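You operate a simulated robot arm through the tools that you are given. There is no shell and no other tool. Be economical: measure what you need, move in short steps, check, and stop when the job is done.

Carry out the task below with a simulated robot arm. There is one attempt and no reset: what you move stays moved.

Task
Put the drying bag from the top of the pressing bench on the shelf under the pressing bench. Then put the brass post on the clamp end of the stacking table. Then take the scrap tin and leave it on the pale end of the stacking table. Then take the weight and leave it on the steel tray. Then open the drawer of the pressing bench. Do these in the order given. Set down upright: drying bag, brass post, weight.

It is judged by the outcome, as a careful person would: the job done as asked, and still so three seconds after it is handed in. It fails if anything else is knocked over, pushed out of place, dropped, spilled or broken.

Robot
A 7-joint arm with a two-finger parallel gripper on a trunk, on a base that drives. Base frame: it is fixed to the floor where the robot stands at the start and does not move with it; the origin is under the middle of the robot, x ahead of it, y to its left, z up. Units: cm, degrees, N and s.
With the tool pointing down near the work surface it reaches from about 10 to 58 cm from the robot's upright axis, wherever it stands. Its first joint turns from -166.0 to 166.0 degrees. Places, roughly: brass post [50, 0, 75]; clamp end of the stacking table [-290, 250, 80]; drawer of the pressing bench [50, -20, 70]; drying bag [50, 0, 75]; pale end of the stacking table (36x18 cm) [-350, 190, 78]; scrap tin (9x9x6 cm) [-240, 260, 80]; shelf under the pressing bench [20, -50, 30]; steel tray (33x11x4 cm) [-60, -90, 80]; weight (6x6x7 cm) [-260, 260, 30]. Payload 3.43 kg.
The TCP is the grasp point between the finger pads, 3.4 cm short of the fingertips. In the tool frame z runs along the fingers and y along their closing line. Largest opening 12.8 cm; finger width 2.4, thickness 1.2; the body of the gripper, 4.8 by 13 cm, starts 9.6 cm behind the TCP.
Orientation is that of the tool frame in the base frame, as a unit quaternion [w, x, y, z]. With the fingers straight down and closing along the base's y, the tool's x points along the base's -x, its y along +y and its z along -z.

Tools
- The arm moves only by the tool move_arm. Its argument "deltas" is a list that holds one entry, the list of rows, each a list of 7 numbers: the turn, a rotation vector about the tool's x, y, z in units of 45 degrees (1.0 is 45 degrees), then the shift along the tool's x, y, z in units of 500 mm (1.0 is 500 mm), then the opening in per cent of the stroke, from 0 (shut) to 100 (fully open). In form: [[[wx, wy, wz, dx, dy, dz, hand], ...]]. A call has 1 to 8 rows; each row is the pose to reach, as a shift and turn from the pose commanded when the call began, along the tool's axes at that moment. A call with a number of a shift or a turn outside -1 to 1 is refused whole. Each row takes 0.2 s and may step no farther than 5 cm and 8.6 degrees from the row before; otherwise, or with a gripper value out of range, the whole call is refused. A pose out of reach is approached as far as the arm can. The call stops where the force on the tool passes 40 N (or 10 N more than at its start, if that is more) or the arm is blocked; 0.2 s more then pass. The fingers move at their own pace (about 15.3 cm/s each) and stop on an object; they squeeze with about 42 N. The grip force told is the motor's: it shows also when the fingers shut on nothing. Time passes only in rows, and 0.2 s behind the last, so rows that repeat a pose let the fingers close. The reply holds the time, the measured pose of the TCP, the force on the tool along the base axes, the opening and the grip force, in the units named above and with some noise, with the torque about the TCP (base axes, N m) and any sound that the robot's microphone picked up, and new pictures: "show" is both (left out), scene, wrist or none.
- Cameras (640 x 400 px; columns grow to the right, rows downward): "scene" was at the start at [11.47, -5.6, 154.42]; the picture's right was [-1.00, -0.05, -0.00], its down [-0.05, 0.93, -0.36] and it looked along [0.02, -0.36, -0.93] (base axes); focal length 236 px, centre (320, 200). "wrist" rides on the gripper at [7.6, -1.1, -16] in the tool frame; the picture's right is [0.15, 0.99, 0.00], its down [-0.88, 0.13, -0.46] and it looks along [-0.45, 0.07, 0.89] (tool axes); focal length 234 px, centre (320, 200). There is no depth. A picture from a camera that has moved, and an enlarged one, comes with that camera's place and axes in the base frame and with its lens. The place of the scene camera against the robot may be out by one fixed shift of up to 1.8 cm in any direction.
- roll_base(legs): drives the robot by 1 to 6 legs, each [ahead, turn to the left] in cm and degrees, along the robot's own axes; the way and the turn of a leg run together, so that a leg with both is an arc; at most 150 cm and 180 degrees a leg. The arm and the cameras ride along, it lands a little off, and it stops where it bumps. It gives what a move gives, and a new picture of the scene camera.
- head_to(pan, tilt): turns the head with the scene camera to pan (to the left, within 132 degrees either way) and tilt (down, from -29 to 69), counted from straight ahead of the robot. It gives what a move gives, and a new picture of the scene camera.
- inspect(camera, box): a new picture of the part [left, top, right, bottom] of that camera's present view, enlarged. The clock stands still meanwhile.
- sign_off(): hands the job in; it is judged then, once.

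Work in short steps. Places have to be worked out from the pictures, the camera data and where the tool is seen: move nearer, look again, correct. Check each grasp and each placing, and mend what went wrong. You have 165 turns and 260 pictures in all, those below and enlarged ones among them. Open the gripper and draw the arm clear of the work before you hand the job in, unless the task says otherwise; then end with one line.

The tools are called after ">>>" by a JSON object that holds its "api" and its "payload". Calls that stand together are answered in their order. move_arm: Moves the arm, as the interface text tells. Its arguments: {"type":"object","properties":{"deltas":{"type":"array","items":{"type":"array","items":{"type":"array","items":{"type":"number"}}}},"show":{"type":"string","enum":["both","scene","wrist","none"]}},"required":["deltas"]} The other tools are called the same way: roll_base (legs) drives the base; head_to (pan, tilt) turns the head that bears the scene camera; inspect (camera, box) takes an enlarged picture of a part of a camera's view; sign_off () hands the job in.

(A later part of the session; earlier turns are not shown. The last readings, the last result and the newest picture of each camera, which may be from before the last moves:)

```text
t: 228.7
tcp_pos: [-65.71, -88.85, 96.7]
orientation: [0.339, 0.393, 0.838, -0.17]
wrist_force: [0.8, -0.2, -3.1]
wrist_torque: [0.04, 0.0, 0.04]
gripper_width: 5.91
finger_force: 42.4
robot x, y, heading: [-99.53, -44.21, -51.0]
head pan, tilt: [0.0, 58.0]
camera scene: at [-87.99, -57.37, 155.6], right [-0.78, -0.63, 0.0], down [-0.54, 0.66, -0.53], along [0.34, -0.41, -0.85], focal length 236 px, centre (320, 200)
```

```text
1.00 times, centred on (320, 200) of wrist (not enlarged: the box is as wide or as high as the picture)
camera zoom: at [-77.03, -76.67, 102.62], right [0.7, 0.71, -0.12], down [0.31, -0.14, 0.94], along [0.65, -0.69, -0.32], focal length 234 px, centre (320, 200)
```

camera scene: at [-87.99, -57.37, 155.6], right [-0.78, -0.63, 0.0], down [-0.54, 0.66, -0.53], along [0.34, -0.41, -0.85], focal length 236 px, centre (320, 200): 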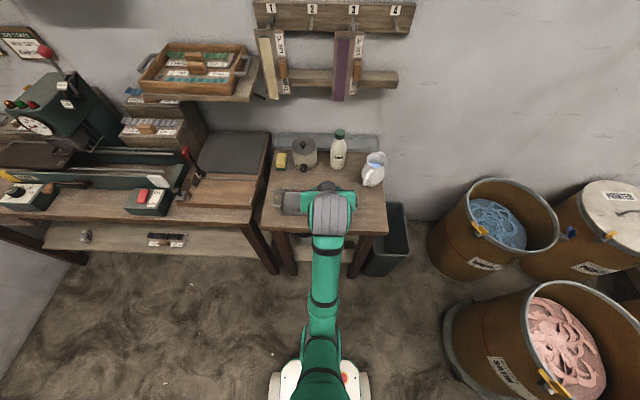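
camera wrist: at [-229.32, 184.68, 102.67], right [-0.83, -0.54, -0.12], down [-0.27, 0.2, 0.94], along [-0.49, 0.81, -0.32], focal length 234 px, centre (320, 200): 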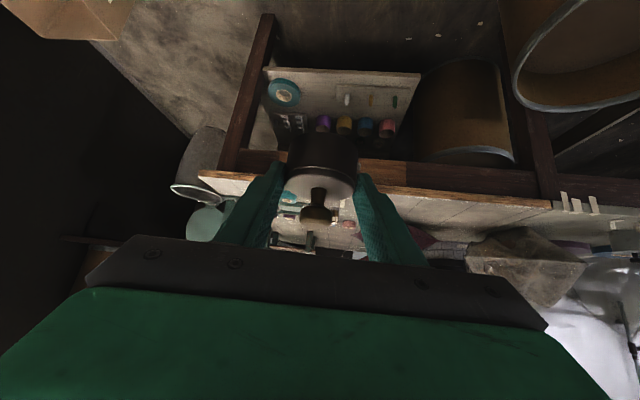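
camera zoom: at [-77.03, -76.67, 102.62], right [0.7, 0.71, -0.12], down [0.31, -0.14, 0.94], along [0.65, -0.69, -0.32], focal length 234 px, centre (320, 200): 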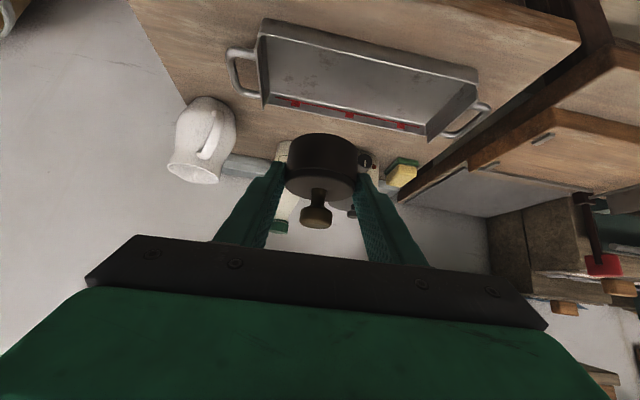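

Tray is slightly to the tool's +y and ahead. Shift 3.5 cm and lower 4 cm, then re-measure.

>>> {"api": "move_arm", "payload": {"deltas": [[[0, 0, 0, 0.028, 0.035, 0.028, 25], [0, 0, 0, 0.056, 0.07, 0.056, 25], [0, 0, 0, 0.056, 0.07, 0.056, 25]]], "show": "wrist"}}

>>> {"api": "inspect", "payload": {"camera": "scene", "box": [240, 130, 400, 250]}}

```text
t: 229.5
tcp_pos: [-63.04, -86.77, 92.55]
orientation: [0.339, 0.393, 0.837, -0.171]
wrist_force: [-0.7, -1.1, -4.1]
wrist_torque: [0.04, 0.05, -0.02]
gripper_width: 5.92
finger_force: 42.6
robot x, y, heading: [-99.84, -43.7, -51.1]
head pan, tilt: [0.0, 58.0]
camera wrist: at [-74.4, -74.55, 98.51], right [0.7, 0.71, -0.12], down [0.31, -0.14, 0.94], along [0.65, -0.69, -0.32], focal length 234 px, centre (320, 200)
```

wrist: 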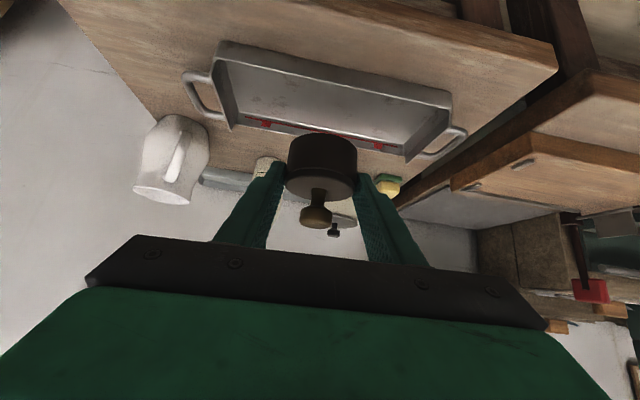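

```text
3.33 times, centred on (320, 190) of scene
camera zoom: at [-87.99, -57.36, 155.6], right [-0.78, -0.63, 0.0], down [-0.54, 0.66, -0.53], along [0.33, -0.41, -0.85], focal length 788 px, centre (320, 233)
```

zoom: 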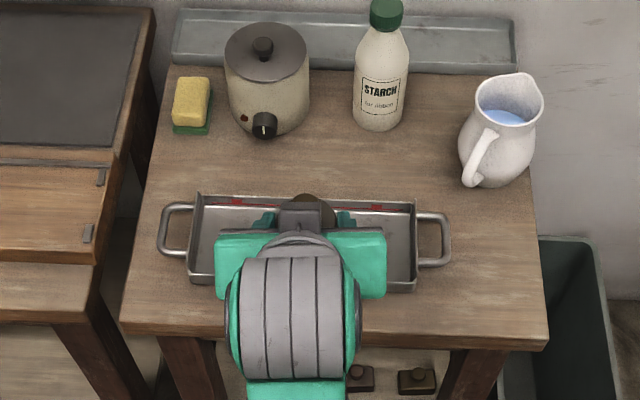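

Tray centre ≈(-59.5,-90.4), rim z≈82. Move 3.5 cm forward and down 4, keeping above the rim.

>>> {"api": "move_arm", "payload": {"deltas": [[[0, 0, 0, -0.025, 0.006, 0.025, 25], [0, 0, 0, -0.049, 0.011, 0.049, 25], [0, 0, 0, -0.02, 0.011, 0.077, 25], [0, 0, 0, 0.0075, 0.011, 0.1055, 25], [0, 0, 0, 0.0075, 0.011, 0.1055, 25]]], "show": "wrist"}}

>>> {"api": "inspect", "payload": {"camera": "scene", "box": [270, 160, 370, 240]}}

```text
t: 230.7
tcp_pos: [-60.48, -89.09, 88.57]
orientation: [0.339, 0.393, 0.838, -0.17]
wrist_force: [1.0, 0.6, -3.6]
wrist_torque: [0.08, 0.0, -0.02]
gripper_width: 5.9
finger_force: 41.7
robot x, y, heading: [-99.81, -44.05, -51.3]
head pan, tilt: [0.0, 58.0]
camera wrist: at [-71.79, -76.92, 94.51], right [0.7, 0.71, -0.12], down [0.31, -0.14, 0.94], along [0.65, -0.69, -0.32], focal length 234 px, centre (320, 200)
```

wrist: 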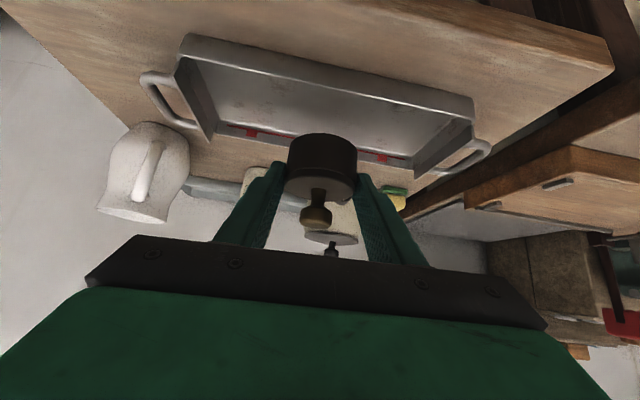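

```text
5.00 times, centred on (320, 200) of scene
camera zoom: at [-87.99, -57.37, 155.6], right [-0.78, -0.63, 0.0], down [-0.54, 0.66, -0.53], along [0.33, -0.41, -0.85], focal length 1182 px, centre (320, 200)
```

zoom: 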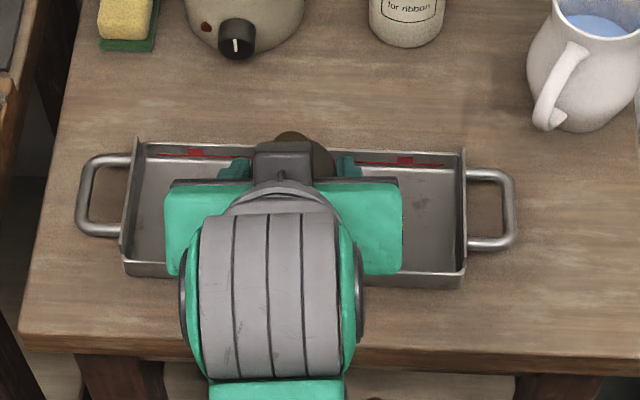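

Using the tray's known length the rim is lower (z≈80), so the tray centre is ≈(-58.2,-92.2); move 2.4 cm further and down 3.5.

>>> {"api": "move_arm", "payload": {"deltas": [[[0, 0, 0, -0.034, 0, 0.034, 25], [0, 0, 0, -0.01, 0, 0.058, 25], [0, 0, 0, 0.0155, 0, 0.0835, 25], [0, 0, 0, 0.0155, 0, 0.0835, 25]]], "show": "wrist"}}

>>> {"api": "inspect", "payload": {"camera": "scene", "box": [270, 160, 370, 240]}}

```text
t: 231.7
tcp_pos: [-59.17, -91.19, 85.09]
orientation: [0.339, 0.392, 0.838, -0.17]
wrist_force: [0.0, -0.4, -4.2]
wrist_torque: [0.02, 0.01, 0.02]
gripper_width: 5.93
finger_force: 41.7
robot x, y, heading: [-99.51, -44.05, -51.1]
head pan, tilt: [0.0, 58.0]
camera wrist: at [-70.38, -78.92, 91.08], right [0.7, 0.71, -0.12], down [0.31, -0.14, 0.94], along [0.65, -0.69, -0.32], focal length 234 px, centre (320, 200)
```

wrist: 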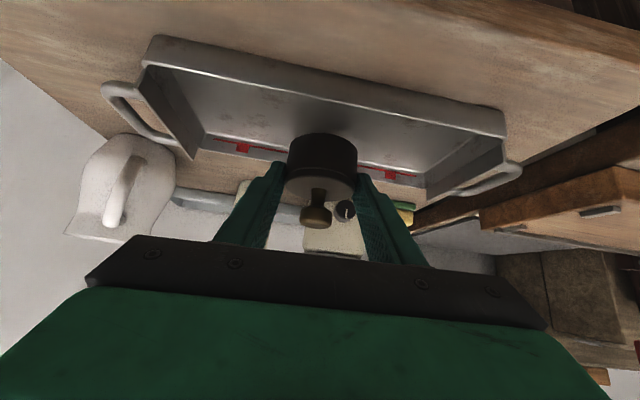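

```text
5.00 times, centred on (320, 200) of scene
camera zoom: at [-87.99, -57.37, 155.6], right [-0.78, -0.63, 0.0], down [-0.54, 0.66, -0.53], along [0.33, -0.41, -0.85], focal length 1182 px, centre (320, 200)
```

zoom: 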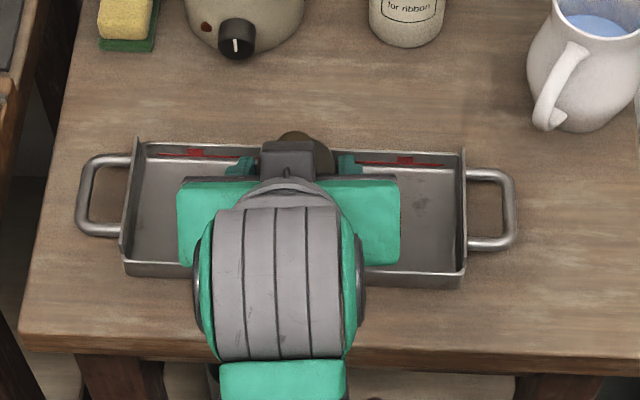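

Weight now over the tray's middle. Lower 2.2 cm and check walls.

>>> {"api": "move_arm", "payload": {"deltas": [[[0, 0, 0, 0.015, 0, 0.015, 25], [0, 0, 0, 0.031, 0, 0.031, 25], [0, 0, 0, 0.031, 0, 0.031, 25]]], "show": "none"}}

>>> {"api": "inspect", "payload": {"camera": "wrist", "box": [160, 40, 480, 240]}}

```text
t: 232.5
tcp_pos: [-59.23, -90.95, 82.95]
orientation: [0.339, 0.393, 0.838, -0.17]
wrist_force: [-1.2, 0.7, -3.6]
wrist_torque: [0.03, 0.05, 0.02]
gripper_width: 5.92
finger_force: 42.0
robot x, y, heading: [-100.01, -44.01, -50.7]
head pan, tilt: [0.0, 58.0]
```

```text
2.00 times, centred on (320, 140) of wrist
camera zoom: at [-70.43, -78.87, 88.82], right [0.7, 0.71, -0.12], down [0.31, -0.14, 0.94], along [0.65, -0.69, -0.32], focal length 468 px, centre (320, 320)
```

zoom: 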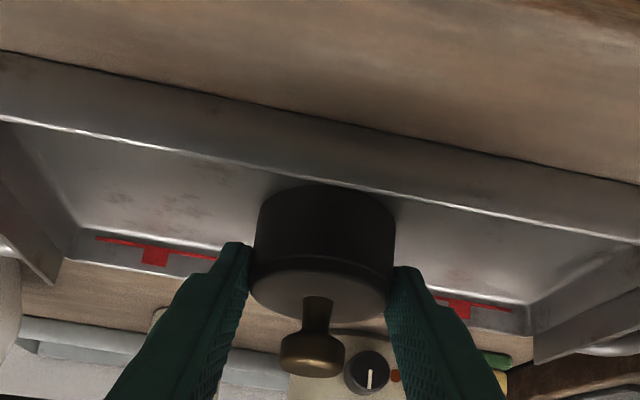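

Weight fits between the walls. Nudge 0.5 cm forward and lower in small steps to contact.

>>> {"api": "move_arm", "payload": {"deltas": [[[0, 0, 0, -0.007, 0, 0.007, 25], [0, 0, 0, 0.004, 0, 0.018, 25], [0, 0, 0, 0.014, 0, 0.028, 25], [0, 0, 0, 0.014, 0, 0.028, 25]]], "show": "none"}}

>>> {"api": "move_arm", "payload": {"deltas": [[[0, 0, 0, 0.005, 0, 0.005, 25], [0, 0, 0, 0.005, 0, 0.005, 25]]], "show": "none"}}

>>> {"api": "move_arm", "payload": {"deltas": [[[0, 0, 0, 0.005, 0, 0.005, 25], [0, 0, 0, 0.005, 0, 0.005, 25]]], "show": "none"}}

>>> {"api": "inspect", "payload": {"camera": "wrist", "box": [160, 40, 480, 240]}}

```text
t: 233.5
tcp_pos: [-58.71, -91.58, 81.74]
orientation: [0.343, 0.393, 0.836, -0.172]
wrist_force: [6.4, -5.0, 34.8]
wrist_torque: [0.05, -1.47, -0.19]
gripper_width: 5.92
finger_force: 41.6
robot x, y, heading: [-99.31, -43.95, -50.8]
head pan, tilt: [0.0, 58.0]
```

```text
t: 233.9
tcp_pos: [-58.81, -91.34, 81.71]
orientation: [0.345, 0.392, 0.835, -0.172]
wrist_force: [-0.8, 0.1, 3.5]
wrist_torque: [0.12, -0.21, -0.01]
gripper_width: 5.9
finger_force: 42.6
robot x, y, heading: [-99.76, -43.67, -50.5]
head pan, tilt: [0.0, 58.0]
stopped in row 1: the force on the tool passed its limit at 49 N (the readings are from after the stop); the commanded pose is now the measured one
```

```text
t: 234.5
tcp_pos: [-58.62, -91.45, 81.74]
orientation: [0.348, 0.391, 0.834, -0.173]
wrist_force: [-3.8, 9.9, 38.7]
wrist_torque: [0.92, -0.72, 0.3]
gripper_width: 5.92
finger_force: 41.9
robot x, y, heading: [-99.66, -43.75, -50.8]
head pan, tilt: [0.0, 58.0]
```

```text
2.00 times, centred on (320, 140) of wrist
camera zoom: at [-70.08, -79.29, 87.29], right [0.7, 0.7, -0.12], down [0.29, -0.13, 0.95], along [0.65, -0.7, -0.3], focal length 468 px, centre (320, 320)
```

zoom: 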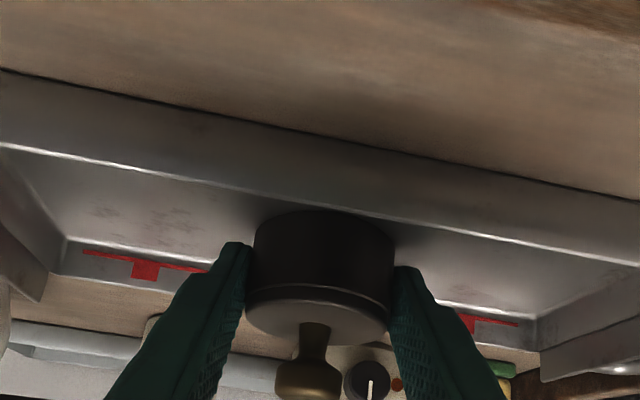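

Contact; torque analysis puts it at the weight's bottom side edge, i.e. on the tray floor. Ease and open slowly.

>>> {"api": "move_arm", "payload": {"deltas": [[[0, 0, 0, -0.002, 0, -0.002, 25], [0, 0, 0, -0.002, 0, -0.002, 47], [0, 0, 0, -0.002, 0, -0.002, 50], [0, 0, 0, -0.002, 0, -0.002, 55], [0, 0, 0, -0.002, 0, -0.002, 60], [0, 0, 0, -0.002, 0, -0.002, 64]]], "show": "none"}}

>>> {"api": "inspect", "payload": {"camera": "wrist", "box": [160, 40, 480, 240]}}

```text
t: 235.9
tcp_pos: [-58.7, -91.6, 81.7]
orientation: [0.347, 0.393, 0.834, -0.174]
wrist_force: [-9.8, -10.1, 35.8]
wrist_torque: [0.11, -1.13, -0.3]
gripper_width: 7.35
finger_force: 0.0
robot x, y, heading: [-99.26, -43.96, -51.1]
head pan, tilt: [0.0, 58.0]
```

```text
2.00 times, centred on (320, 140) of wrist
camera zoom: at [-70.12, -79.38, 87.37], right [0.7, 0.7, -0.12], down [0.3, -0.13, 0.95], along [0.65, -0.7, -0.3], focal length 468 px, centre (320, 320)
```

zoom: 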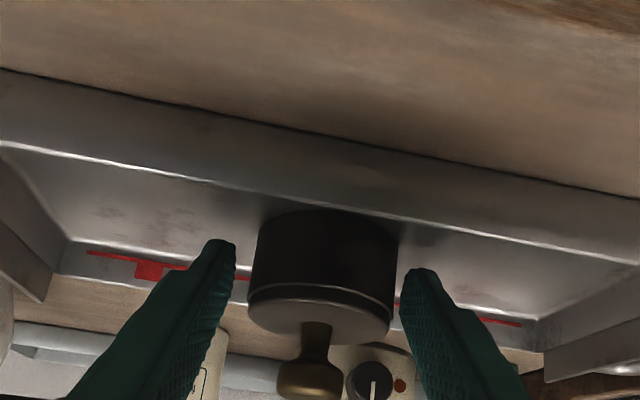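

Fingers are off the weight (a fingertip still presses the tray floor). Raise 1 cm, then open and withdraw.

>>> {"api": "move_arm", "payload": {"deltas": [[[0, 0, 0, -0.007, 0, -0.007, 60], [0, 0, 0, -0.014, 0, -0.014, 64], [0, 0, 0, -0.014, 0, -0.014, 70], [0, 0, 0, -0.014, 0, -0.014, 70]]], "show": "wrist"}}

```text
t: 236.9
tcp_pos: [-58.79, -91.5, 82.29]
orientation: [0.344, 0.392, 0.836, -0.171]
wrist_force: [0.2, 0.1, -0.2]
wrist_torque: [0.0, -0.01, 0.0]
gripper_width: 8.98
finger_force: 0.0
robot x, y, heading: [-99.83, -43.79, -50.9]
head pan, tilt: [0.0, 58.0]
camera wrist: at [-70.11, -79.29, 88.13], right [0.7, 0.71, -0.12], down [0.3, -0.14, 0.94], along [0.65, -0.7, -0.31], focal length 234 px, centre (320, 200)
```

wrist: 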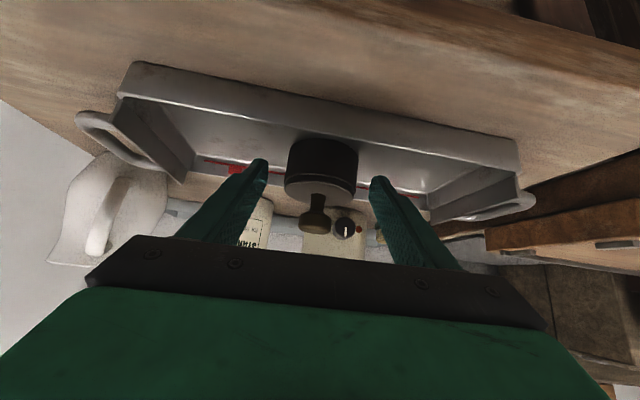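

Withdraw back-upward from the weight.

>>> {"api": "move_arm", "payload": {"deltas": [[[0, 0, 0, 0, 0, -0.05, 70], [0, 0, 0, 0, 0, -0.13, 70], [0, 0, 0, 0, 0, -0.21, 70], [0, 0, 0, -0.03, 0, -0.27, 70]]], "show": "both"}}

>>> {"api": "inspect", "payload": {"camera": "wrist", "box": [200, 40, 440, 200]}}

```text
t: 237.9
tcp_pos: [-63.88, -84.84, 93.13]
orientation: [0.344, 0.392, 0.835, -0.173]
wrist_force: [-0.1, 0.6, -0.2]
wrist_torque: [-0.02, 0.01, 0.0]
gripper_width: 8.95
finger_force: 0.0
robot x, y, heading: [-99.56, -44.16, -50.8]
head pan, tilt: [0.0, 58.0]
camera scene: at [-88.0, -57.36, 155.6], right [-0.78, -0.63, 0.0], down [-0.54, 0.66, -0.53], along [0.33, -0.41, -0.85], focal length 236 px, centre (320, 200)
camera wrist: at [-75.27, -72.6, 98.85], right [0.7, 0.7, -0.12], down [0.3, -0.14, 0.94], along [0.65, -0.7, -0.31], focal length 234 px, centre (320, 200)
```

scene: 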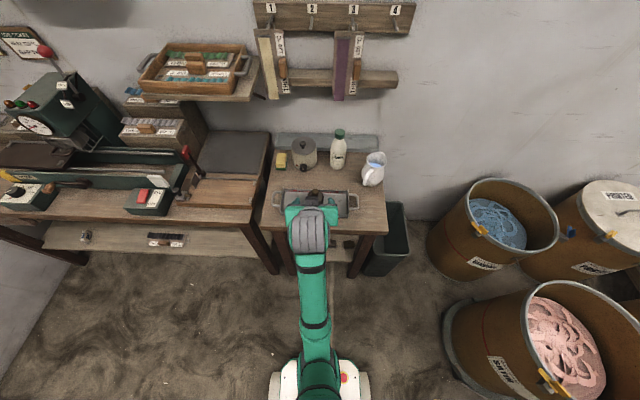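
wrist: 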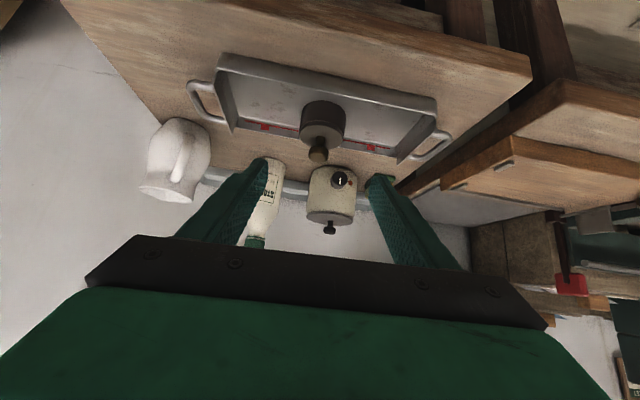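

```text
2.50 times, centred on (320, 120) of wrist
camera zoom: at [-75.27, -72.6, 98.85], right [0.7, 0.7, -0.12], down [0.3, -0.14, 0.94], along [0.65, -0.7, -0.31], focal length 585 px, centre (320, 400)
```

zoom: 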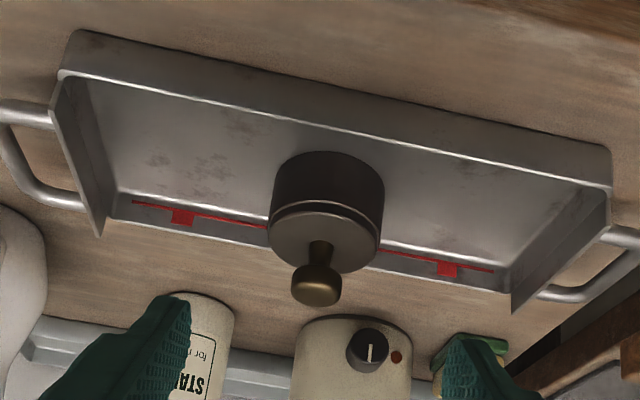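

The weight stands upright in the tray. Last: the drawer. I back off, then drive in reverse along the bench front (arm trailing) to stand before the drawer, and turn to face it.

>>> {"api": "roll_base", "payload": {"legs": [[-40, 0], [0, -100.5], [-137, 0], [0, 96]]}}

>>> {"api": "head_to", "payload": {"pan": 0, "tilt": 45}}

```text
t: 250.3
tcp_pos: [-67.64, 14.3, 93.01]
orientation: [0.091, 0.891, 0.24, -0.374]
wrist_force: [0.4, -0.2, -0.5]
wrist_torque: [-0.02, -0.01, 0.01]
gripper_width: 8.97
finger_force: 0.1
robot x, y, heading: [-21.09, 42.43, -150.7]
head pan, tilt: [0.0, 58.0]
stopped in leg 3: the robot was blocked; the commanded pose is now the measured one
camera scene: at [-35.69, 33.92, 155.6], right [-0.49, 0.87, 0.0], down [0.74, 0.42, -0.53], along [-0.46, -0.26, -0.85], focal length 236 px, centre (320, 200)
```

scene: 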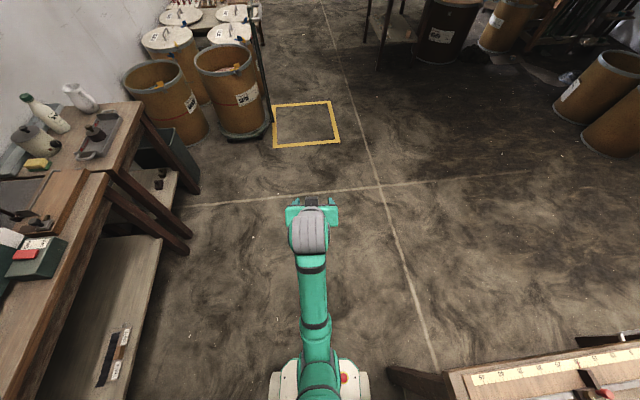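

```text
t: 251.1
tcp_pos: [-67.59, 14.21, 93.04]
orientation: [0.091, 0.892, 0.239, -0.373]
wrist_force: [-0.6, -1.0, -0.2]
wrist_torque: [0.03, 0.02, 0.03]
gripper_width: 8.96
finger_force: 0.1
robot x, y, heading: [-21.13, 42.36, -151.0]
head pan, tilt: [0.0, 45.0]
camera scene: at [-36.77, 33.31, 157.3], right [-0.49, 0.87, 0.0], down [0.62, 0.35, -0.71], along [-0.62, -0.35, -0.71], focal length 236 px, centre (320, 200)
```

scene: 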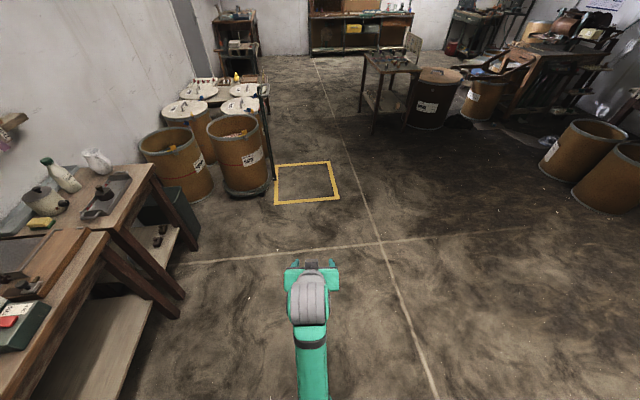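

Blocked by the lamp table at the rear. I go forward 8 cm, turn to face the drawer area, and approach.

>>> {"api": "roll_base", "payload": {"legs": [[8, 0], [0, 120], [24, 0]]}}

>>> {"api": "head_to", "payload": {"pan": -10, "tilt": 50}}

>>> {"api": "inspect", "payload": {"camera": "wrist", "box": [0, 0, 640, 400]}}

```text
t: 253.9
tcp_pos: [-61.42, -4.53, 93.09]
orientation: [0.156, 0.834, 0.396, -0.351]
wrist_force: [-0.1, -1.0, -0.1]
wrist_torque: [-0.03, -0.01, 0.0]
gripper_width: 9.01
finger_force: 0.0
robot x, y, heading: [-28.24, 38.45, -129.9]
head pan, tilt: [0.0, 45.0]
stopped in leg 2: the robot was blocked; the commanded pose is now the measured one
camera scene: at [-39.51, 24.17, 157.31], right [-0.77, 0.64, 0.0], down [0.45, 0.54, -0.71], along [-0.45, -0.54, -0.71], focal length 236 px, centre (320, 200)
```

scene: 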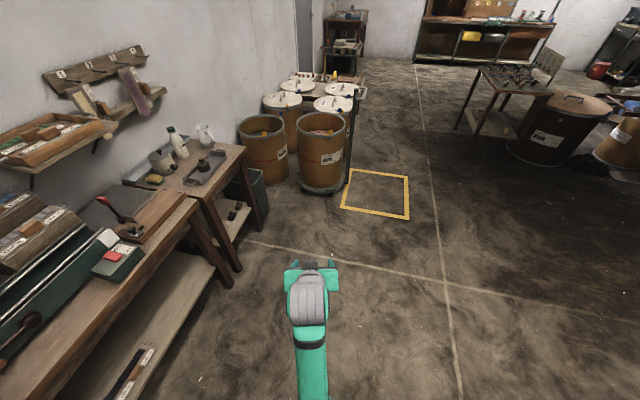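

```text
t: 254.6
tcp_pos: [-61.54, -4.58, 93.01]
orientation: [0.157, 0.833, 0.398, -0.35]
wrist_force: [0.1, 0.2, 0.4]
wrist_torque: [0.01, -0.01, -0.05]
gripper_width: 8.97
finger_force: 0.3
robot x, y, heading: [-28.33, 38.29, -130.1]
head pan, tilt: [-10.0, 50.0]
camera scene: at [-40.19, 25.45, 156.62], right [-0.64, 0.76, 0.0], down [0.59, 0.49, -0.64], along [-0.49, -0.41, -0.77], focal length 236 px, centre (320, 200)
```

scene: 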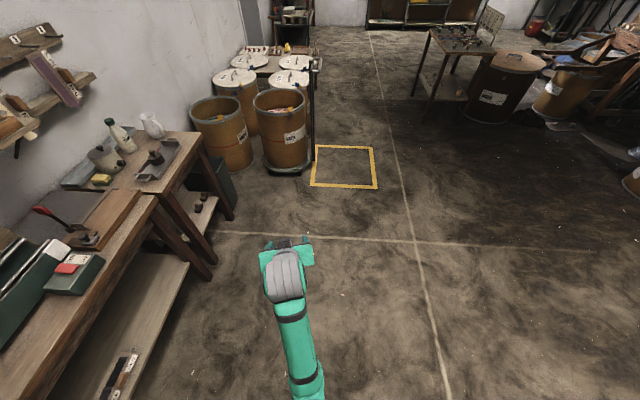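

```text
1.00 times, centred on (320, 200) of wrist (not enlarged: the box is as wide or as high as the picture)
camera zoom: at [-51.68, 8.99, 98.81], right [0.83, -0.55, -0.12], down [-0.07, -0.32, 0.94], along [-0.56, -0.77, -0.31], focal length 234 px, centre (320, 200)
```

zoom: 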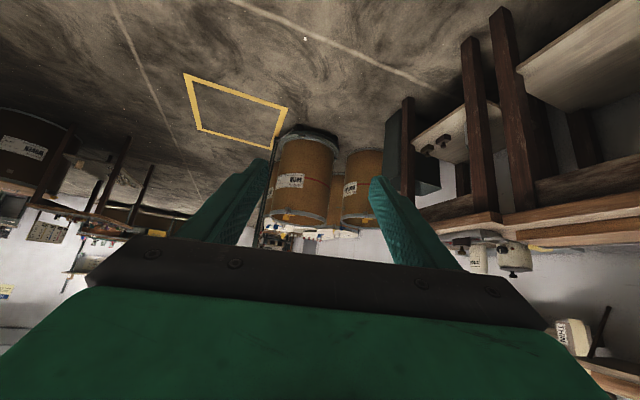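

Blocked again while turning; look behind the robot.

>>> {"api": "head_to", "payload": {"pan": 130, "tilt": 60}}

>>> {"api": "head_to", "payload": {"pan": -130, "tilt": 60}}

```text
t: 256.9
tcp_pos: [-61.4, -4.53, 93.07]
orientation: [0.156, 0.834, 0.396, -0.352]
wrist_force: [-0.1, 0.4, -0.9]
wrist_torque: [0.01, -0.02, 0.0]
gripper_width: 8.96
finger_force: 0.0
robot x, y, heading: [-27.87, 38.73, -129.7]
head pan, tilt: [130.0, 60.0]
camera scene: at [-27.64, 30.42, 155.36], right [0.0, -1.0, 0.0], down [-0.87, 0.0, -0.5], along [0.5, 0.0, -0.87], focal length 236 px, centre (320, 200)
```

scene: 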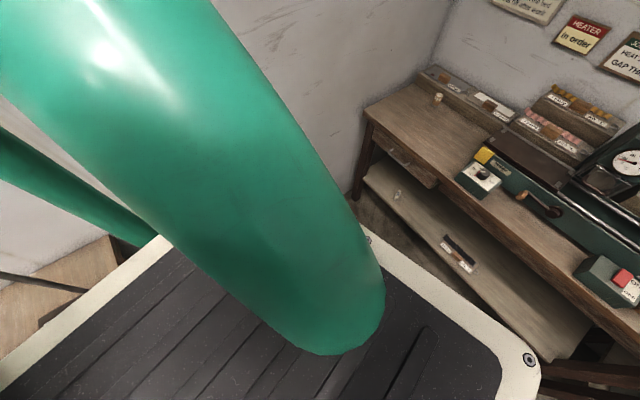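

```text
t: 260.5
tcp_pos: [-61.46, -4.51, 92.95]
orientation: [0.157, 0.833, 0.397, -0.351]
wrist_force: [0.1, 0.0, 0.4]
wrist_torque: [0.01, 0.0, 0.01]
gripper_width: 8.97
finger_force: 0.1
robot x, y, heading: [-28.66, 38.81, -130.0]
head pan, tilt: [-130.0, 60.0]
camera scene: at [-35.47, 36.97, 155.36], right [0.98, 0.18, 0.0], down [0.15, -0.85, -0.5], along [-0.09, 0.49, -0.87], focal length 236 px, centre (320, 200)
```

scene: 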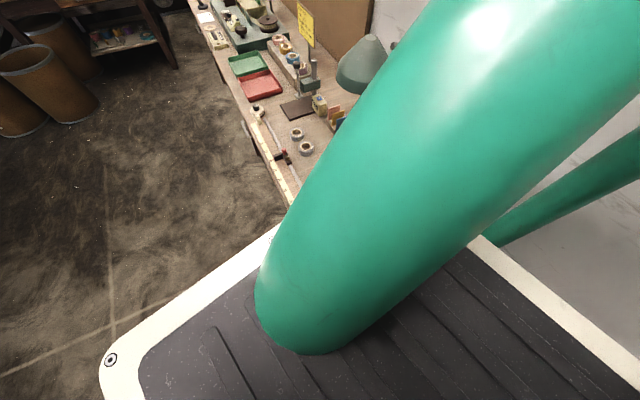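

The lamp table corner obstructs. Move forward clear, straighten, reverse along the bench, and turn to face the drawer.

>>> {"api": "roll_base", "payload": {"legs": [[14, 0], [0, -27], [-34, 0], [0, 102]]}}

>>> {"api": "head_to", "payload": {"pan": 5, "tilt": 45}}

```text
t: 264.7
tcp_pos: [-66.37, 11.3, 93.01]
orientation: [0.074, 0.901, 0.2, -0.377]
wrist_force: [-0.1, -0.5, 0.6]
wrist_torque: [0.04, -0.03, 0.02]
gripper_width: 8.96
finger_force: 0.0
robot x, y, heading: [-17.83, 34.79, -156.1]
head pan, tilt: [-130.0, 60.0]
stopped in leg 3: the robot was blocked; the commanded pose is now the measured one
camera scene: at [-24.79, 37.3, 155.36], right [0.96, -0.28, 0.0], down [-0.24, -0.83, -0.5], along [0.14, 0.48, -0.87], focal length 236 px, centre (320, 200)
```

scene: 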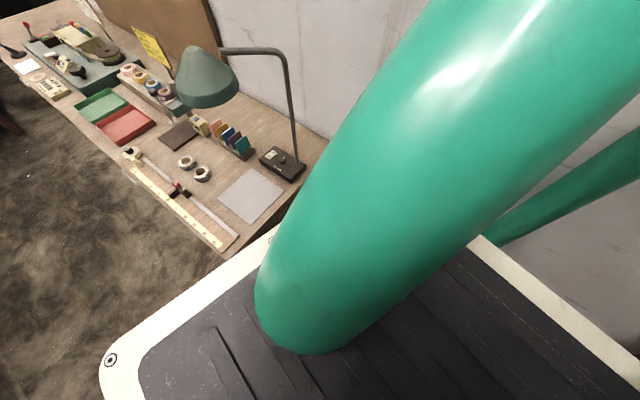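

```text
t: 266.8
tcp_pos: [-66.41, 11.18, 92.92]
orientation: [0.074, 0.902, 0.2, -0.376]
wrist_force: [0.1, 0.2, 0.1]
wrist_torque: [0.04, -0.04, 0.0]
gripper_width: 8.94
finger_force: 0.1
robot x, y, heading: [-17.94, 35.4, -156.2]
head pan, tilt: [5.0, 45.0]
camera scene: at [-33.75, 26.96, 157.31], right [-0.48, 0.88, 0.0], down [0.62, 0.34, -0.71], along [-0.62, -0.34, -0.71], focal length 236 px, centre (320, 200)
```

scene: 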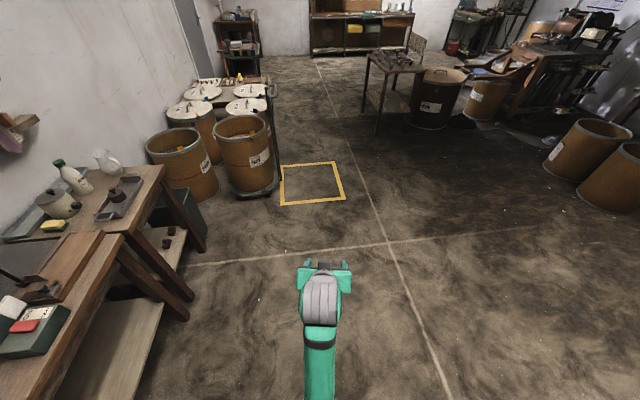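

The robot's long rear is what collides with the wall. I go forward into open floor, turn left there, and return facing roughly +x as at the start.

>>> {"api": "roll_base", "payload": {"legs": [[66, 0], [0, 149], [52, 0]]}}

>>> {"api": "head_to", "payload": {"pan": -25, "tilt": 45}}

```text
t: 280.0
tcp_pos: [27.58, -8.56, 93.0]
orientation: [0.382, 0.073, 0.92, -0.04]
wrist_force: [-0.3, -0.3, 0.1]
wrist_torque: [0.0, 0.05, 0.0]
gripper_width: 8.95
finger_force: 0.0
robot x, y, heading: [-26.44, -1.15, -10.2]
head pan, tilt: [5.0, 45.0]
camera scene: at [-7.02, -3.66, 157.31], right [-0.09, -1.0, 0.0], down [-0.7, 0.06, -0.71], along [0.7, -0.06, -0.71], focal length 236 px, centre (320, 200)
```

scene: 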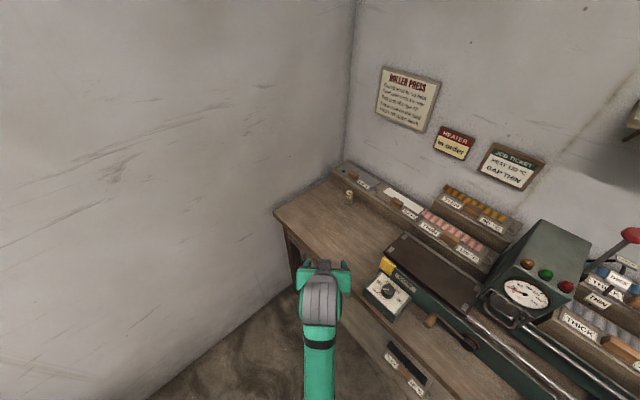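

```text
t: 280.9
tcp_pos: [27.48, -8.59, 92.97]
orientation: [0.382, 0.073, 0.921, -0.04]
wrist_force: [-0.3, 0.0, 0.1]
wrist_torque: [0.01, -0.02, 0.02]
gripper_width: 8.95
finger_force: 0.0
robot x, y, heading: [-25.97, -1.36, -10.3]
head pan, tilt: [-25.0, 45.0]
camera scene: at [-8.47, -7.61, 157.31], right [-0.58, -0.82, 0.0], down [-0.58, 0.41, -0.71], along [0.58, -0.41, -0.71], focal length 236 px, centre (320, 200)
```

scene: 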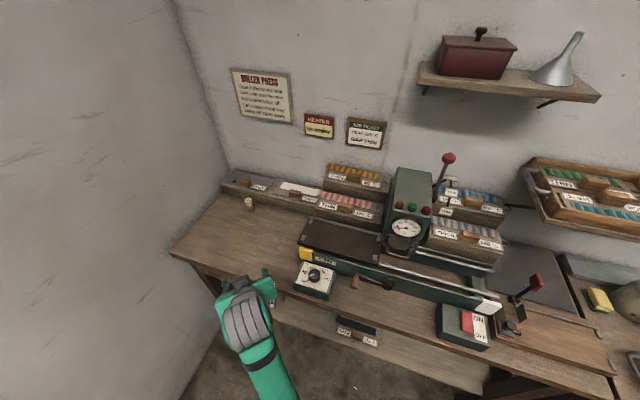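

Now reorient the tool: first pitch it level, moving clear in front of the bench.

>>> {"api": "move_arm", "payload": {"deltas": [[[0, -0.167, 0, 0.043, 0.033, 0.018, 60], [0, -0.333, 0, 0.086, 0.065, 0.035, 60], [0, -0.5, 0, 0.129, 0.098, 0.053, 60], [0, -0.667, 0, 0.172, 0.131, 0.071, 60], [0, -0.833, 0, 0.215, 0.163, 0.088, 60], [0, -1.0, 0, 0.258, 0.196, 0.106, 60]]], "show": "none"}}

>>> {"api": "move_arm", "payload": {"deltas": [[[-0.16, 0, 0, 0, 0, 0, 60], [-0.16, 0, 0, 0, 0, 0, 60]]], "show": "wrist"}}

```text
t: 282.4
tcp_pos: [23.76, 1.88, 79.92]
orientation: [0.705, 0.053, 0.704, -0.064]
wrist_force: [0.0, -0.1, 0.2]
wrist_torque: [0.01, 0.04, -0.04]
gripper_width: 7.69
finger_force: 0.0
robot x, y, heading: [-26.0, -0.97, -10.2]
head pan, tilt: [-25.0, 45.0]
```

```text
t: 282.9
tcp_pos: [23.78, 1.72, 80.05]
orientation: [0.707, 0.008, 0.707, -0.02]
wrist_force: [0.4, -0.2, -0.2]
wrist_torque: [0.03, 0.03, 0.0]
gripper_width: 7.7
finger_force: 0.1
robot x, y, heading: [-26.35, -1.06, -10.6]
head pan, tilt: [-25.0, 45.0]
camera wrist: at [7.79, 1.1, 72.36], right [0.04, 0.99, -0.16], down [-0.45, 0.16, 0.88], along [0.89, 0.04, 0.45], focal length 234 px, centre (320, 200)
```

wrist: 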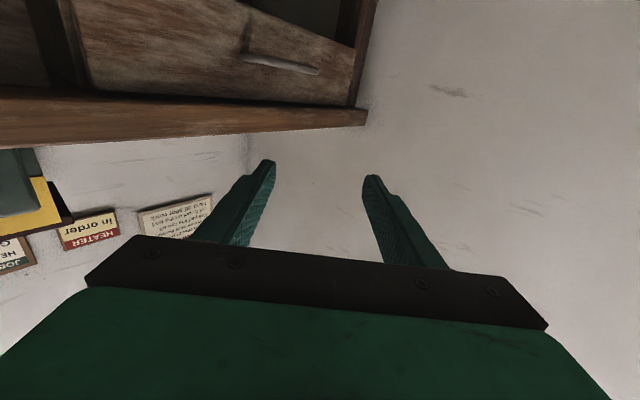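

The drawer handle is seen: centre ≈(40,-4.5,71). Yaw the tool toward the drawer (45°) and move to before it.

>>> {"api": "move_arm", "payload": {"deltas": [[[0.167, 0, 0, 0.029, 0.013, 0.03, 60], [0.333, 0, 0, 0.057, 0.026, 0.06, 60], [0.5, 0, 0, 0.086, 0.038, 0.09, 60], [0.667, 0, 0, 0.115, 0.051, 0.12, 60], [0.833, 0, 0, 0.143, 0.064, 0.15, 60], [1.0, 0, 0, 0.172, 0.077, 0.18, 60]]], "show": "wrist"}}

```text
t: 284.4
tcp_pos: [32.81, 5.17, 71.18]
orientation: [0.65, 0.277, 0.645, -0.29]
wrist_force: [-0.3, 0.0, -0.3]
wrist_torque: [0.0, -0.02, -0.04]
gripper_width: 7.64
finger_force: 0.0
robot x, y, heading: [-25.86, -1.02, -10.5]
head pan, tilt: [-25.0, 45.0]
camera wrist: at [21.24, 15.98, 63.35], right [0.73, 0.67, -0.16], down [-0.21, 0.44, 0.87], along [0.65, -0.6, 0.46], focal length 234 px, centre (320, 200)
```

wrist: 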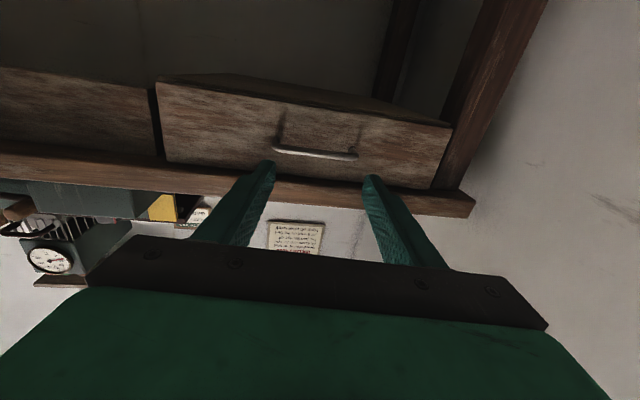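

Handle bar is level at z≈71.5, straight ahead. Roll the tool 90° so the fingers close vertically on the bar.

>>> {"api": "move_arm", "payload": {"deltas": [[[0, 0, 0.167, 0, 0, 0, 60], [0, 0, 0.333, 0, 0, 0, 60], [0, 0, 0.5, 0, 0, 0, 60], [0, 0, 0.667, 0, 0, 0, 60], [0, 0, 0.833, 0, 0, 0, 60], [0, 0, 1.0, 0, 0, 0, 60]]], "show": "none"}}

>>> {"api": "move_arm", "payload": {"deltas": [[[0, 0, 0.167, 0, 0, 0, 60], [0, 0, 0.333, 0, 0, 0, 60], [0, 0, 0.5, 0, 0, 0, 60], [0, 0, 0.667, 0, 0, 0, 60], [0, 0, 0.833, 0, 0, 0, 60], [0, 0, 1.0, 0, 0, 0, 60]]], "show": "both"}}

```text
t: 285.8
tcp_pos: [32.99, 4.91, 71.16]
orientation: [0.712, 0.504, 0.49, -0.017]
wrist_force: [-0.5, -0.3, 0.4]
wrist_torque: [0.0, 0.0, -0.01]
gripper_width: 7.69
finger_force: 0.0
robot x, y, heading: [-25.8, -1.01, -10.1]
head pan, tilt: [-25.0, 45.0]
```

```text
t: 287.1
tcp_pos: [32.97, 5.12, 71.4]
orientation: [0.664, 0.652, 0.26, 0.257]
wrist_force: [-0.2, -0.4, 0.3]
wrist_torque: [0.0, 0.03, 0.01]
gripper_width: 7.7
finger_force: 0.0
robot x, y, heading: [-26.03, -1.03, -10.0]
head pan, tilt: [-25.0, 45.0]
camera scene: at [-8.47, -7.6, 157.31], right [-0.58, -0.82, 0.0], down [-0.58, 0.41, -0.71], along [0.58, -0.41, -0.71], focal length 236 px, centre (320, 200)
camera wrist: at [27.74, 21.88, 69.73], right [0.11, 0.12, 0.99], down [-0.96, -0.26, 0.13], along [0.27, -0.96, 0.08], focal length 234 px, centre (320, 200)
```

scene: 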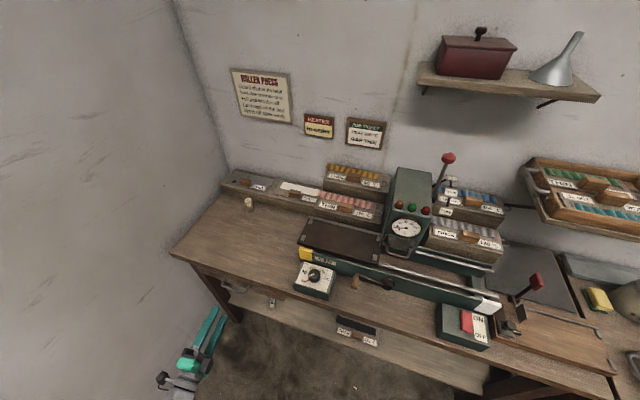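
wrist: 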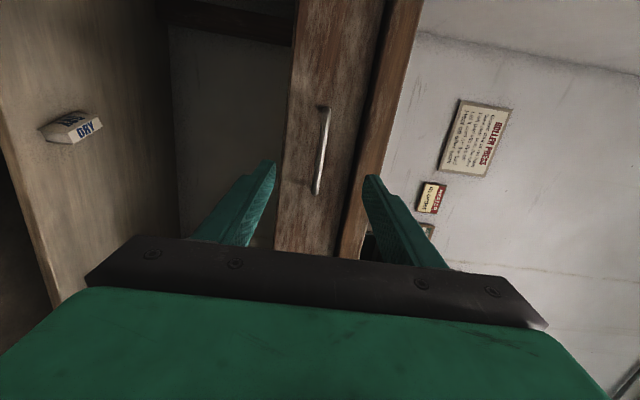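

Bar is on the tool axis at matching height. Advance 10 cm and check.

>>> {"api": "move_arm", "payload": {"deltas": [[[0, 0, 0, 0, 0, 0.07, 60], [0, 0, 0, 0, 0, 0.14, 60], [0, 0, 0, 0, 0, 0.2, 60], [0, 0, 0, 0, 0, 0.2, 60]]], "show": "wrist"}}

```text
t: 288.1
tcp_pos: [39.72, -2.27, 71.31]
orientation: [0.664, 0.653, 0.26, 0.256]
wrist_force: [-0.8, 0.4, -0.3]
wrist_torque: [0.04, -0.05, 0.04]
gripper_width: 7.65
finger_force: 0.0
robot x, y, heading: [-26.19, -0.9, -10.4]
head pan, tilt: [-25.0, 45.0]
camera wrist: at [34.4, 14.41, 69.78], right [0.11, 0.12, 0.99], down [-0.96, -0.26, 0.14], along [0.27, -0.96, 0.08], focal length 234 px, centre (320, 200)
```

wrist: 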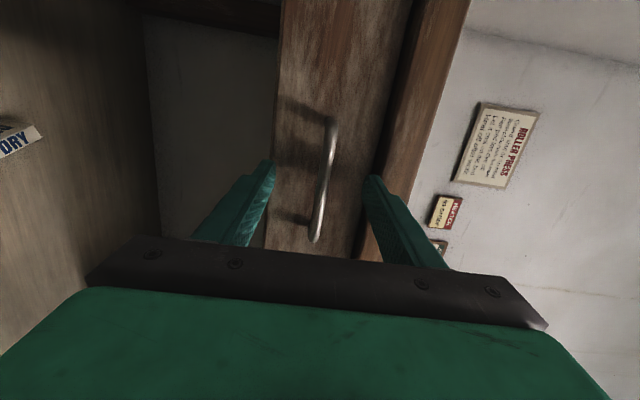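

Bar is 3.9 cm ahead. Narrow the fingers to 4 cm, then advance 2.6 cm over the bar.

>>> {"api": "move_arm", "payload": {"deltas": [[[0, 0, 0, 0, 0, 0, 34], [0, 0, 0, 0, 0, 0, 34], [0, 0, 0, 0, 0, 0.026, 34], [0, 0, 0, 0, 0, 0.052, 34], [0, 0, 0, 0, 0, 0.052, 34]]], "show": "wrist"}}

```text
t: 289.0
tcp_pos: [40.36, -3.1, 71.08]
orientation: [0.664, 0.654, 0.26, 0.254]
wrist_force: [-8.1, 5.8, 3.1]
wrist_torque: [0.0, 0.2, -0.21]
gripper_width: 4.17
finger_force: 0.0
robot x, y, heading: [-25.94, -0.6, -10.2]
head pan, tilt: [-25.0, 45.0]
stopped in row 4: the force on the tool passed its limit at 69 N (the readings are from after the stop); the commanded pose is now the measured one
camera wrist: at [35.15, 13.73, 69.71], right [0.11, 0.11, 0.99], down [-0.96, -0.26, 0.14], along [0.27, -0.96, 0.08], focal length 234 px, centre (320, 200)
```

wrist: 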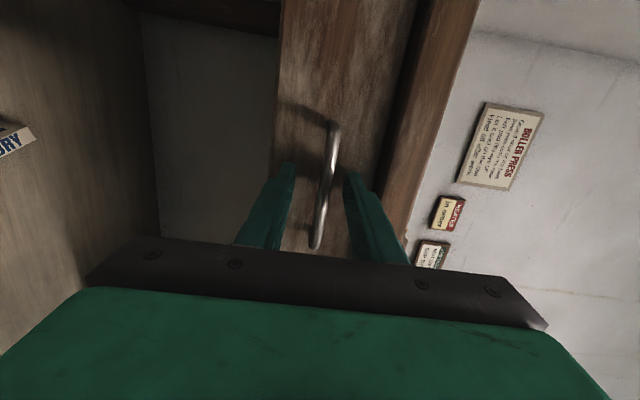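

Tips touch the drawer face with the bar between them. Close here and check the grip.

>>> {"api": "move_arm", "payload": {"deltas": [[[0, 0, 0, 0, 0, 0, 20], [0, 0, 0, 0, 0, 0, 10], [0, 0, 0, 0, 0, 0, 0], [0, 0, 0, 0, 0, 0, 0]]], "show": "wrist"}}

>>> {"api": "inspect", "payload": {"camera": "wrist", "box": [250, 80, 410, 260]}}

```text
t: 290.0
tcp_pos: [40.24, -3.07, 71.44]
orientation: [0.665, 0.653, 0.258, 0.255]
wrist_force: [-9.8, 12.9, 29.5]
wrist_torque: [0.4, -0.76, -0.84]
gripper_width: 0.98
finger_force: 43.4
robot x, y, heading: [-26.32, -1.08, -10.2]
head pan, tilt: [-25.0, 45.0]
camera wrist: at [35.21, 13.74, 69.94], right [0.11, 0.12, 0.99], down [-0.96, -0.26, 0.13], along [0.27, -0.96, 0.09], focal length 234 px, centre (320, 200)
```

wrist: 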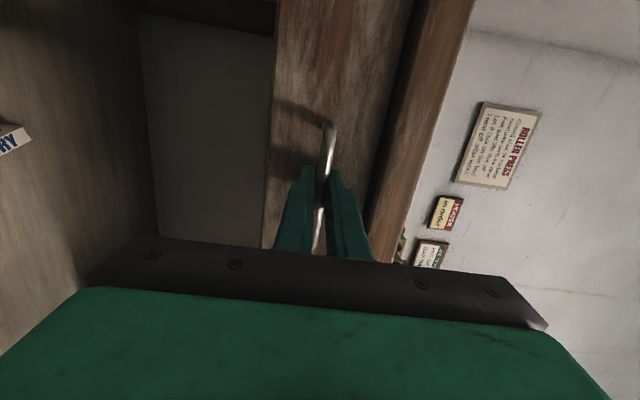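

```text
2.22 times, centred on (330, 170) of wrist
camera zoom: at [35.21, 13.74, 69.94], right [0.11, 0.12, 0.99], down [-0.96, -0.26, 0.13], along [0.27, -0.96, 0.09], focal length 520 px, centre (298, 267)
```

zoom: 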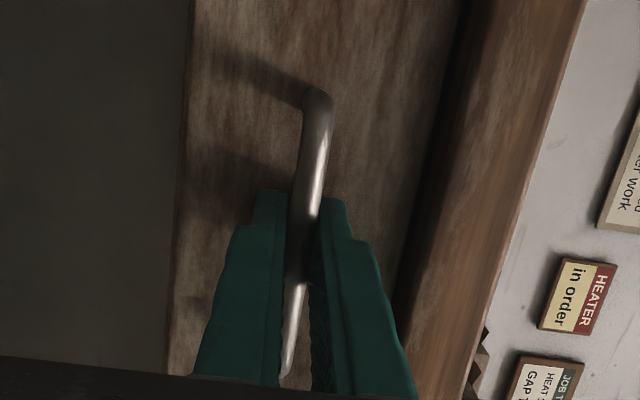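

Gripped on the bar (1 cm). Pull straight out, 10 cm first.

>>> {"api": "move_arm", "payload": {"deltas": [[[0, 0, 0, 0, 0.004, 0, 0], [0, 0, 0, 0.005, 0.004, -0.04, 0], [0, 0, 0, 0.01, 0.004, -0.08, 0], [0, 0, 0, 0.015, 0.004, -0.12, 0], [0, 0, 0, 0.02, 0.004, -0.16, 0], [0, 0, 0, 0.025, 0.004, -0.2, 0]]], "show": "both"}}

```text
t: 291.4
tcp_pos: [34.43, 5.0, 71.54]
orientation: [0.666, 0.652, 0.258, 0.253]
wrist_force: [0.2, -1.1, 41.5]
wrist_torque: [0.35, -0.74, -0.15]
gripper_width: 0.96
finger_force: 44.0
robot x, y, heading: [-25.79, -1.35, -10.2]
head pan, tilt: [-25.0, 45.0]
camera scene: at [-8.59, -7.61, 157.32], right [-0.58, -0.82, 0.0], down [-0.58, 0.41, -0.71], along [0.58, -0.41, -0.71], focal length 236 px, centre (320, 200)
camera wrist: at [29.26, 21.82, 69.94], right [0.11, 0.12, 0.99], down [-0.96, -0.26, 0.13], along [0.27, -0.96, 0.08], focal length 234 px, centre (320, 200)
```

scene: 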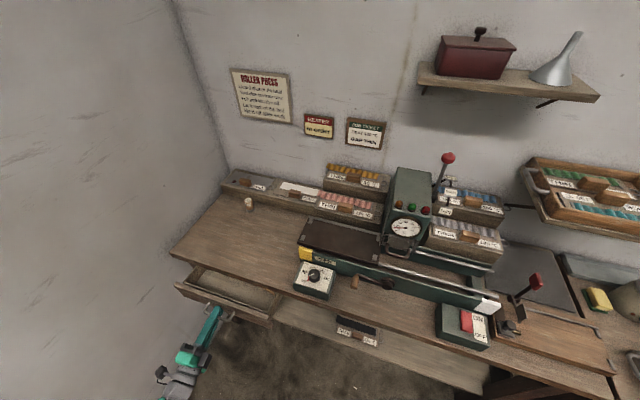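
wrist: 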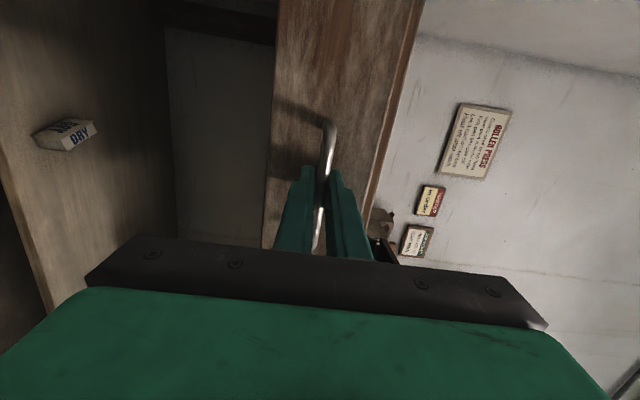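

Drawer is out about 10 cm, nothing disturbed. Pull 5 cm more.

>>> {"api": "move_arm", "payload": {"deltas": [[[0, 0, 0, 0, -0.004, 0, 0], [0, 0, 0, 0.004, -0.004, -0.03, 0], [0, 0, 0, 0.008, -0.004, -0.06, 0], [0, 0, 0, 0.013, -0.004, -0.1, 0]]], "show": "scene"}}

```text
t: 291.9
tcp_pos: [34.48, 5.02, 71.56]
orientation: [0.667, 0.651, 0.257, 0.255]
wrist_force: [-1.3, -1.3, 3.4]
wrist_torque: [0.55, -0.57, 0.07]
gripper_width: 0.94
finger_force: 43.7
robot x, y, heading: [-26.45, -1.13, -10.2]
head pan, tilt: [-25.0, 45.0]
stopped in row 2: the force on the tool passed its limit at 51 N (the readings are from after the stop); the commanded pose is now the measured one
camera scene: at [-8.51, -7.6, 157.31], right [-0.58, -0.82, 0.0], down [-0.58, 0.41, -0.71], along [0.58, -0.41, -0.71], focal length 236 px, centre (320, 200)
```

scene: 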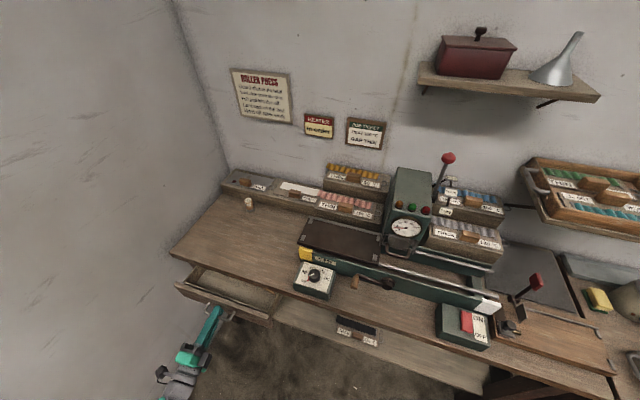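

>>> {"api": "move_arm", "payload": {"deltas": [[[0, 0, 0, 0.005, 0, -0.04, 0], [0, 0, 0, 0.01, 0, -0.08, 0], [0, 0, 0, 0.014, 0, -0.11, 0]]], "show": "scene"}}

>>> {"api": "inspect", "payload": {"camera": "scene", "box": [150, 230, 310, 350]}}

```text
t: 292.6
tcp_pos: [31.24, 9.48, 71.44]
orientation: [0.668, 0.651, 0.255, 0.254]
wrist_force: [-20.7, -15.8, 22.9]
wrist_torque: [0.37, -0.7, 0.12]
gripper_width: 0.95
finger_force: 43.6
robot x, y, heading: [-26.43, -0.8, -10.0]
head pan, tilt: [-25.0, 45.0]
camera scene: at [-8.61, -7.64, 157.32], right [-0.58, -0.82, 0.0], down [-0.58, 0.41, -0.71], along [0.58, -0.41, -0.71], focal length 236 px, centre (320, 200)
```

scene: 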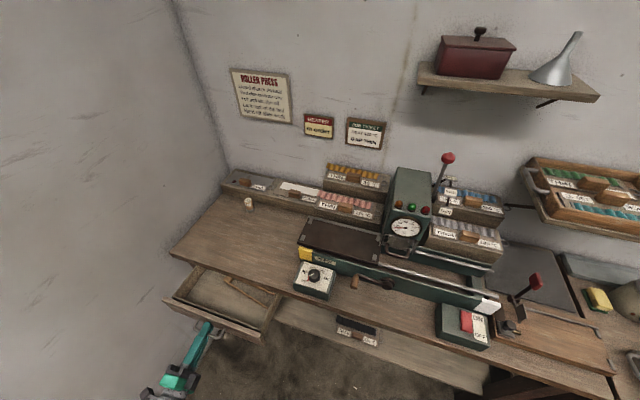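

```text
3.33 times, centred on (230, 290) of scene
camera zoom: at [-8.61, -7.64, 157.32], right [-0.58, -0.82, 0.0], down [-0.58, 0.41, -0.71], along [0.58, -0.41, -0.71], focal length 788 px, centre (620, -100)
```

zoom: 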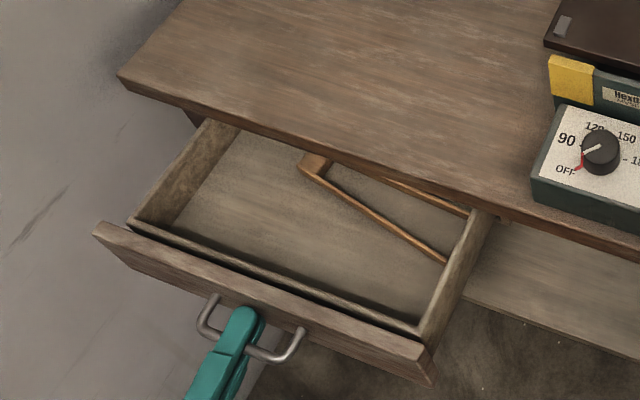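

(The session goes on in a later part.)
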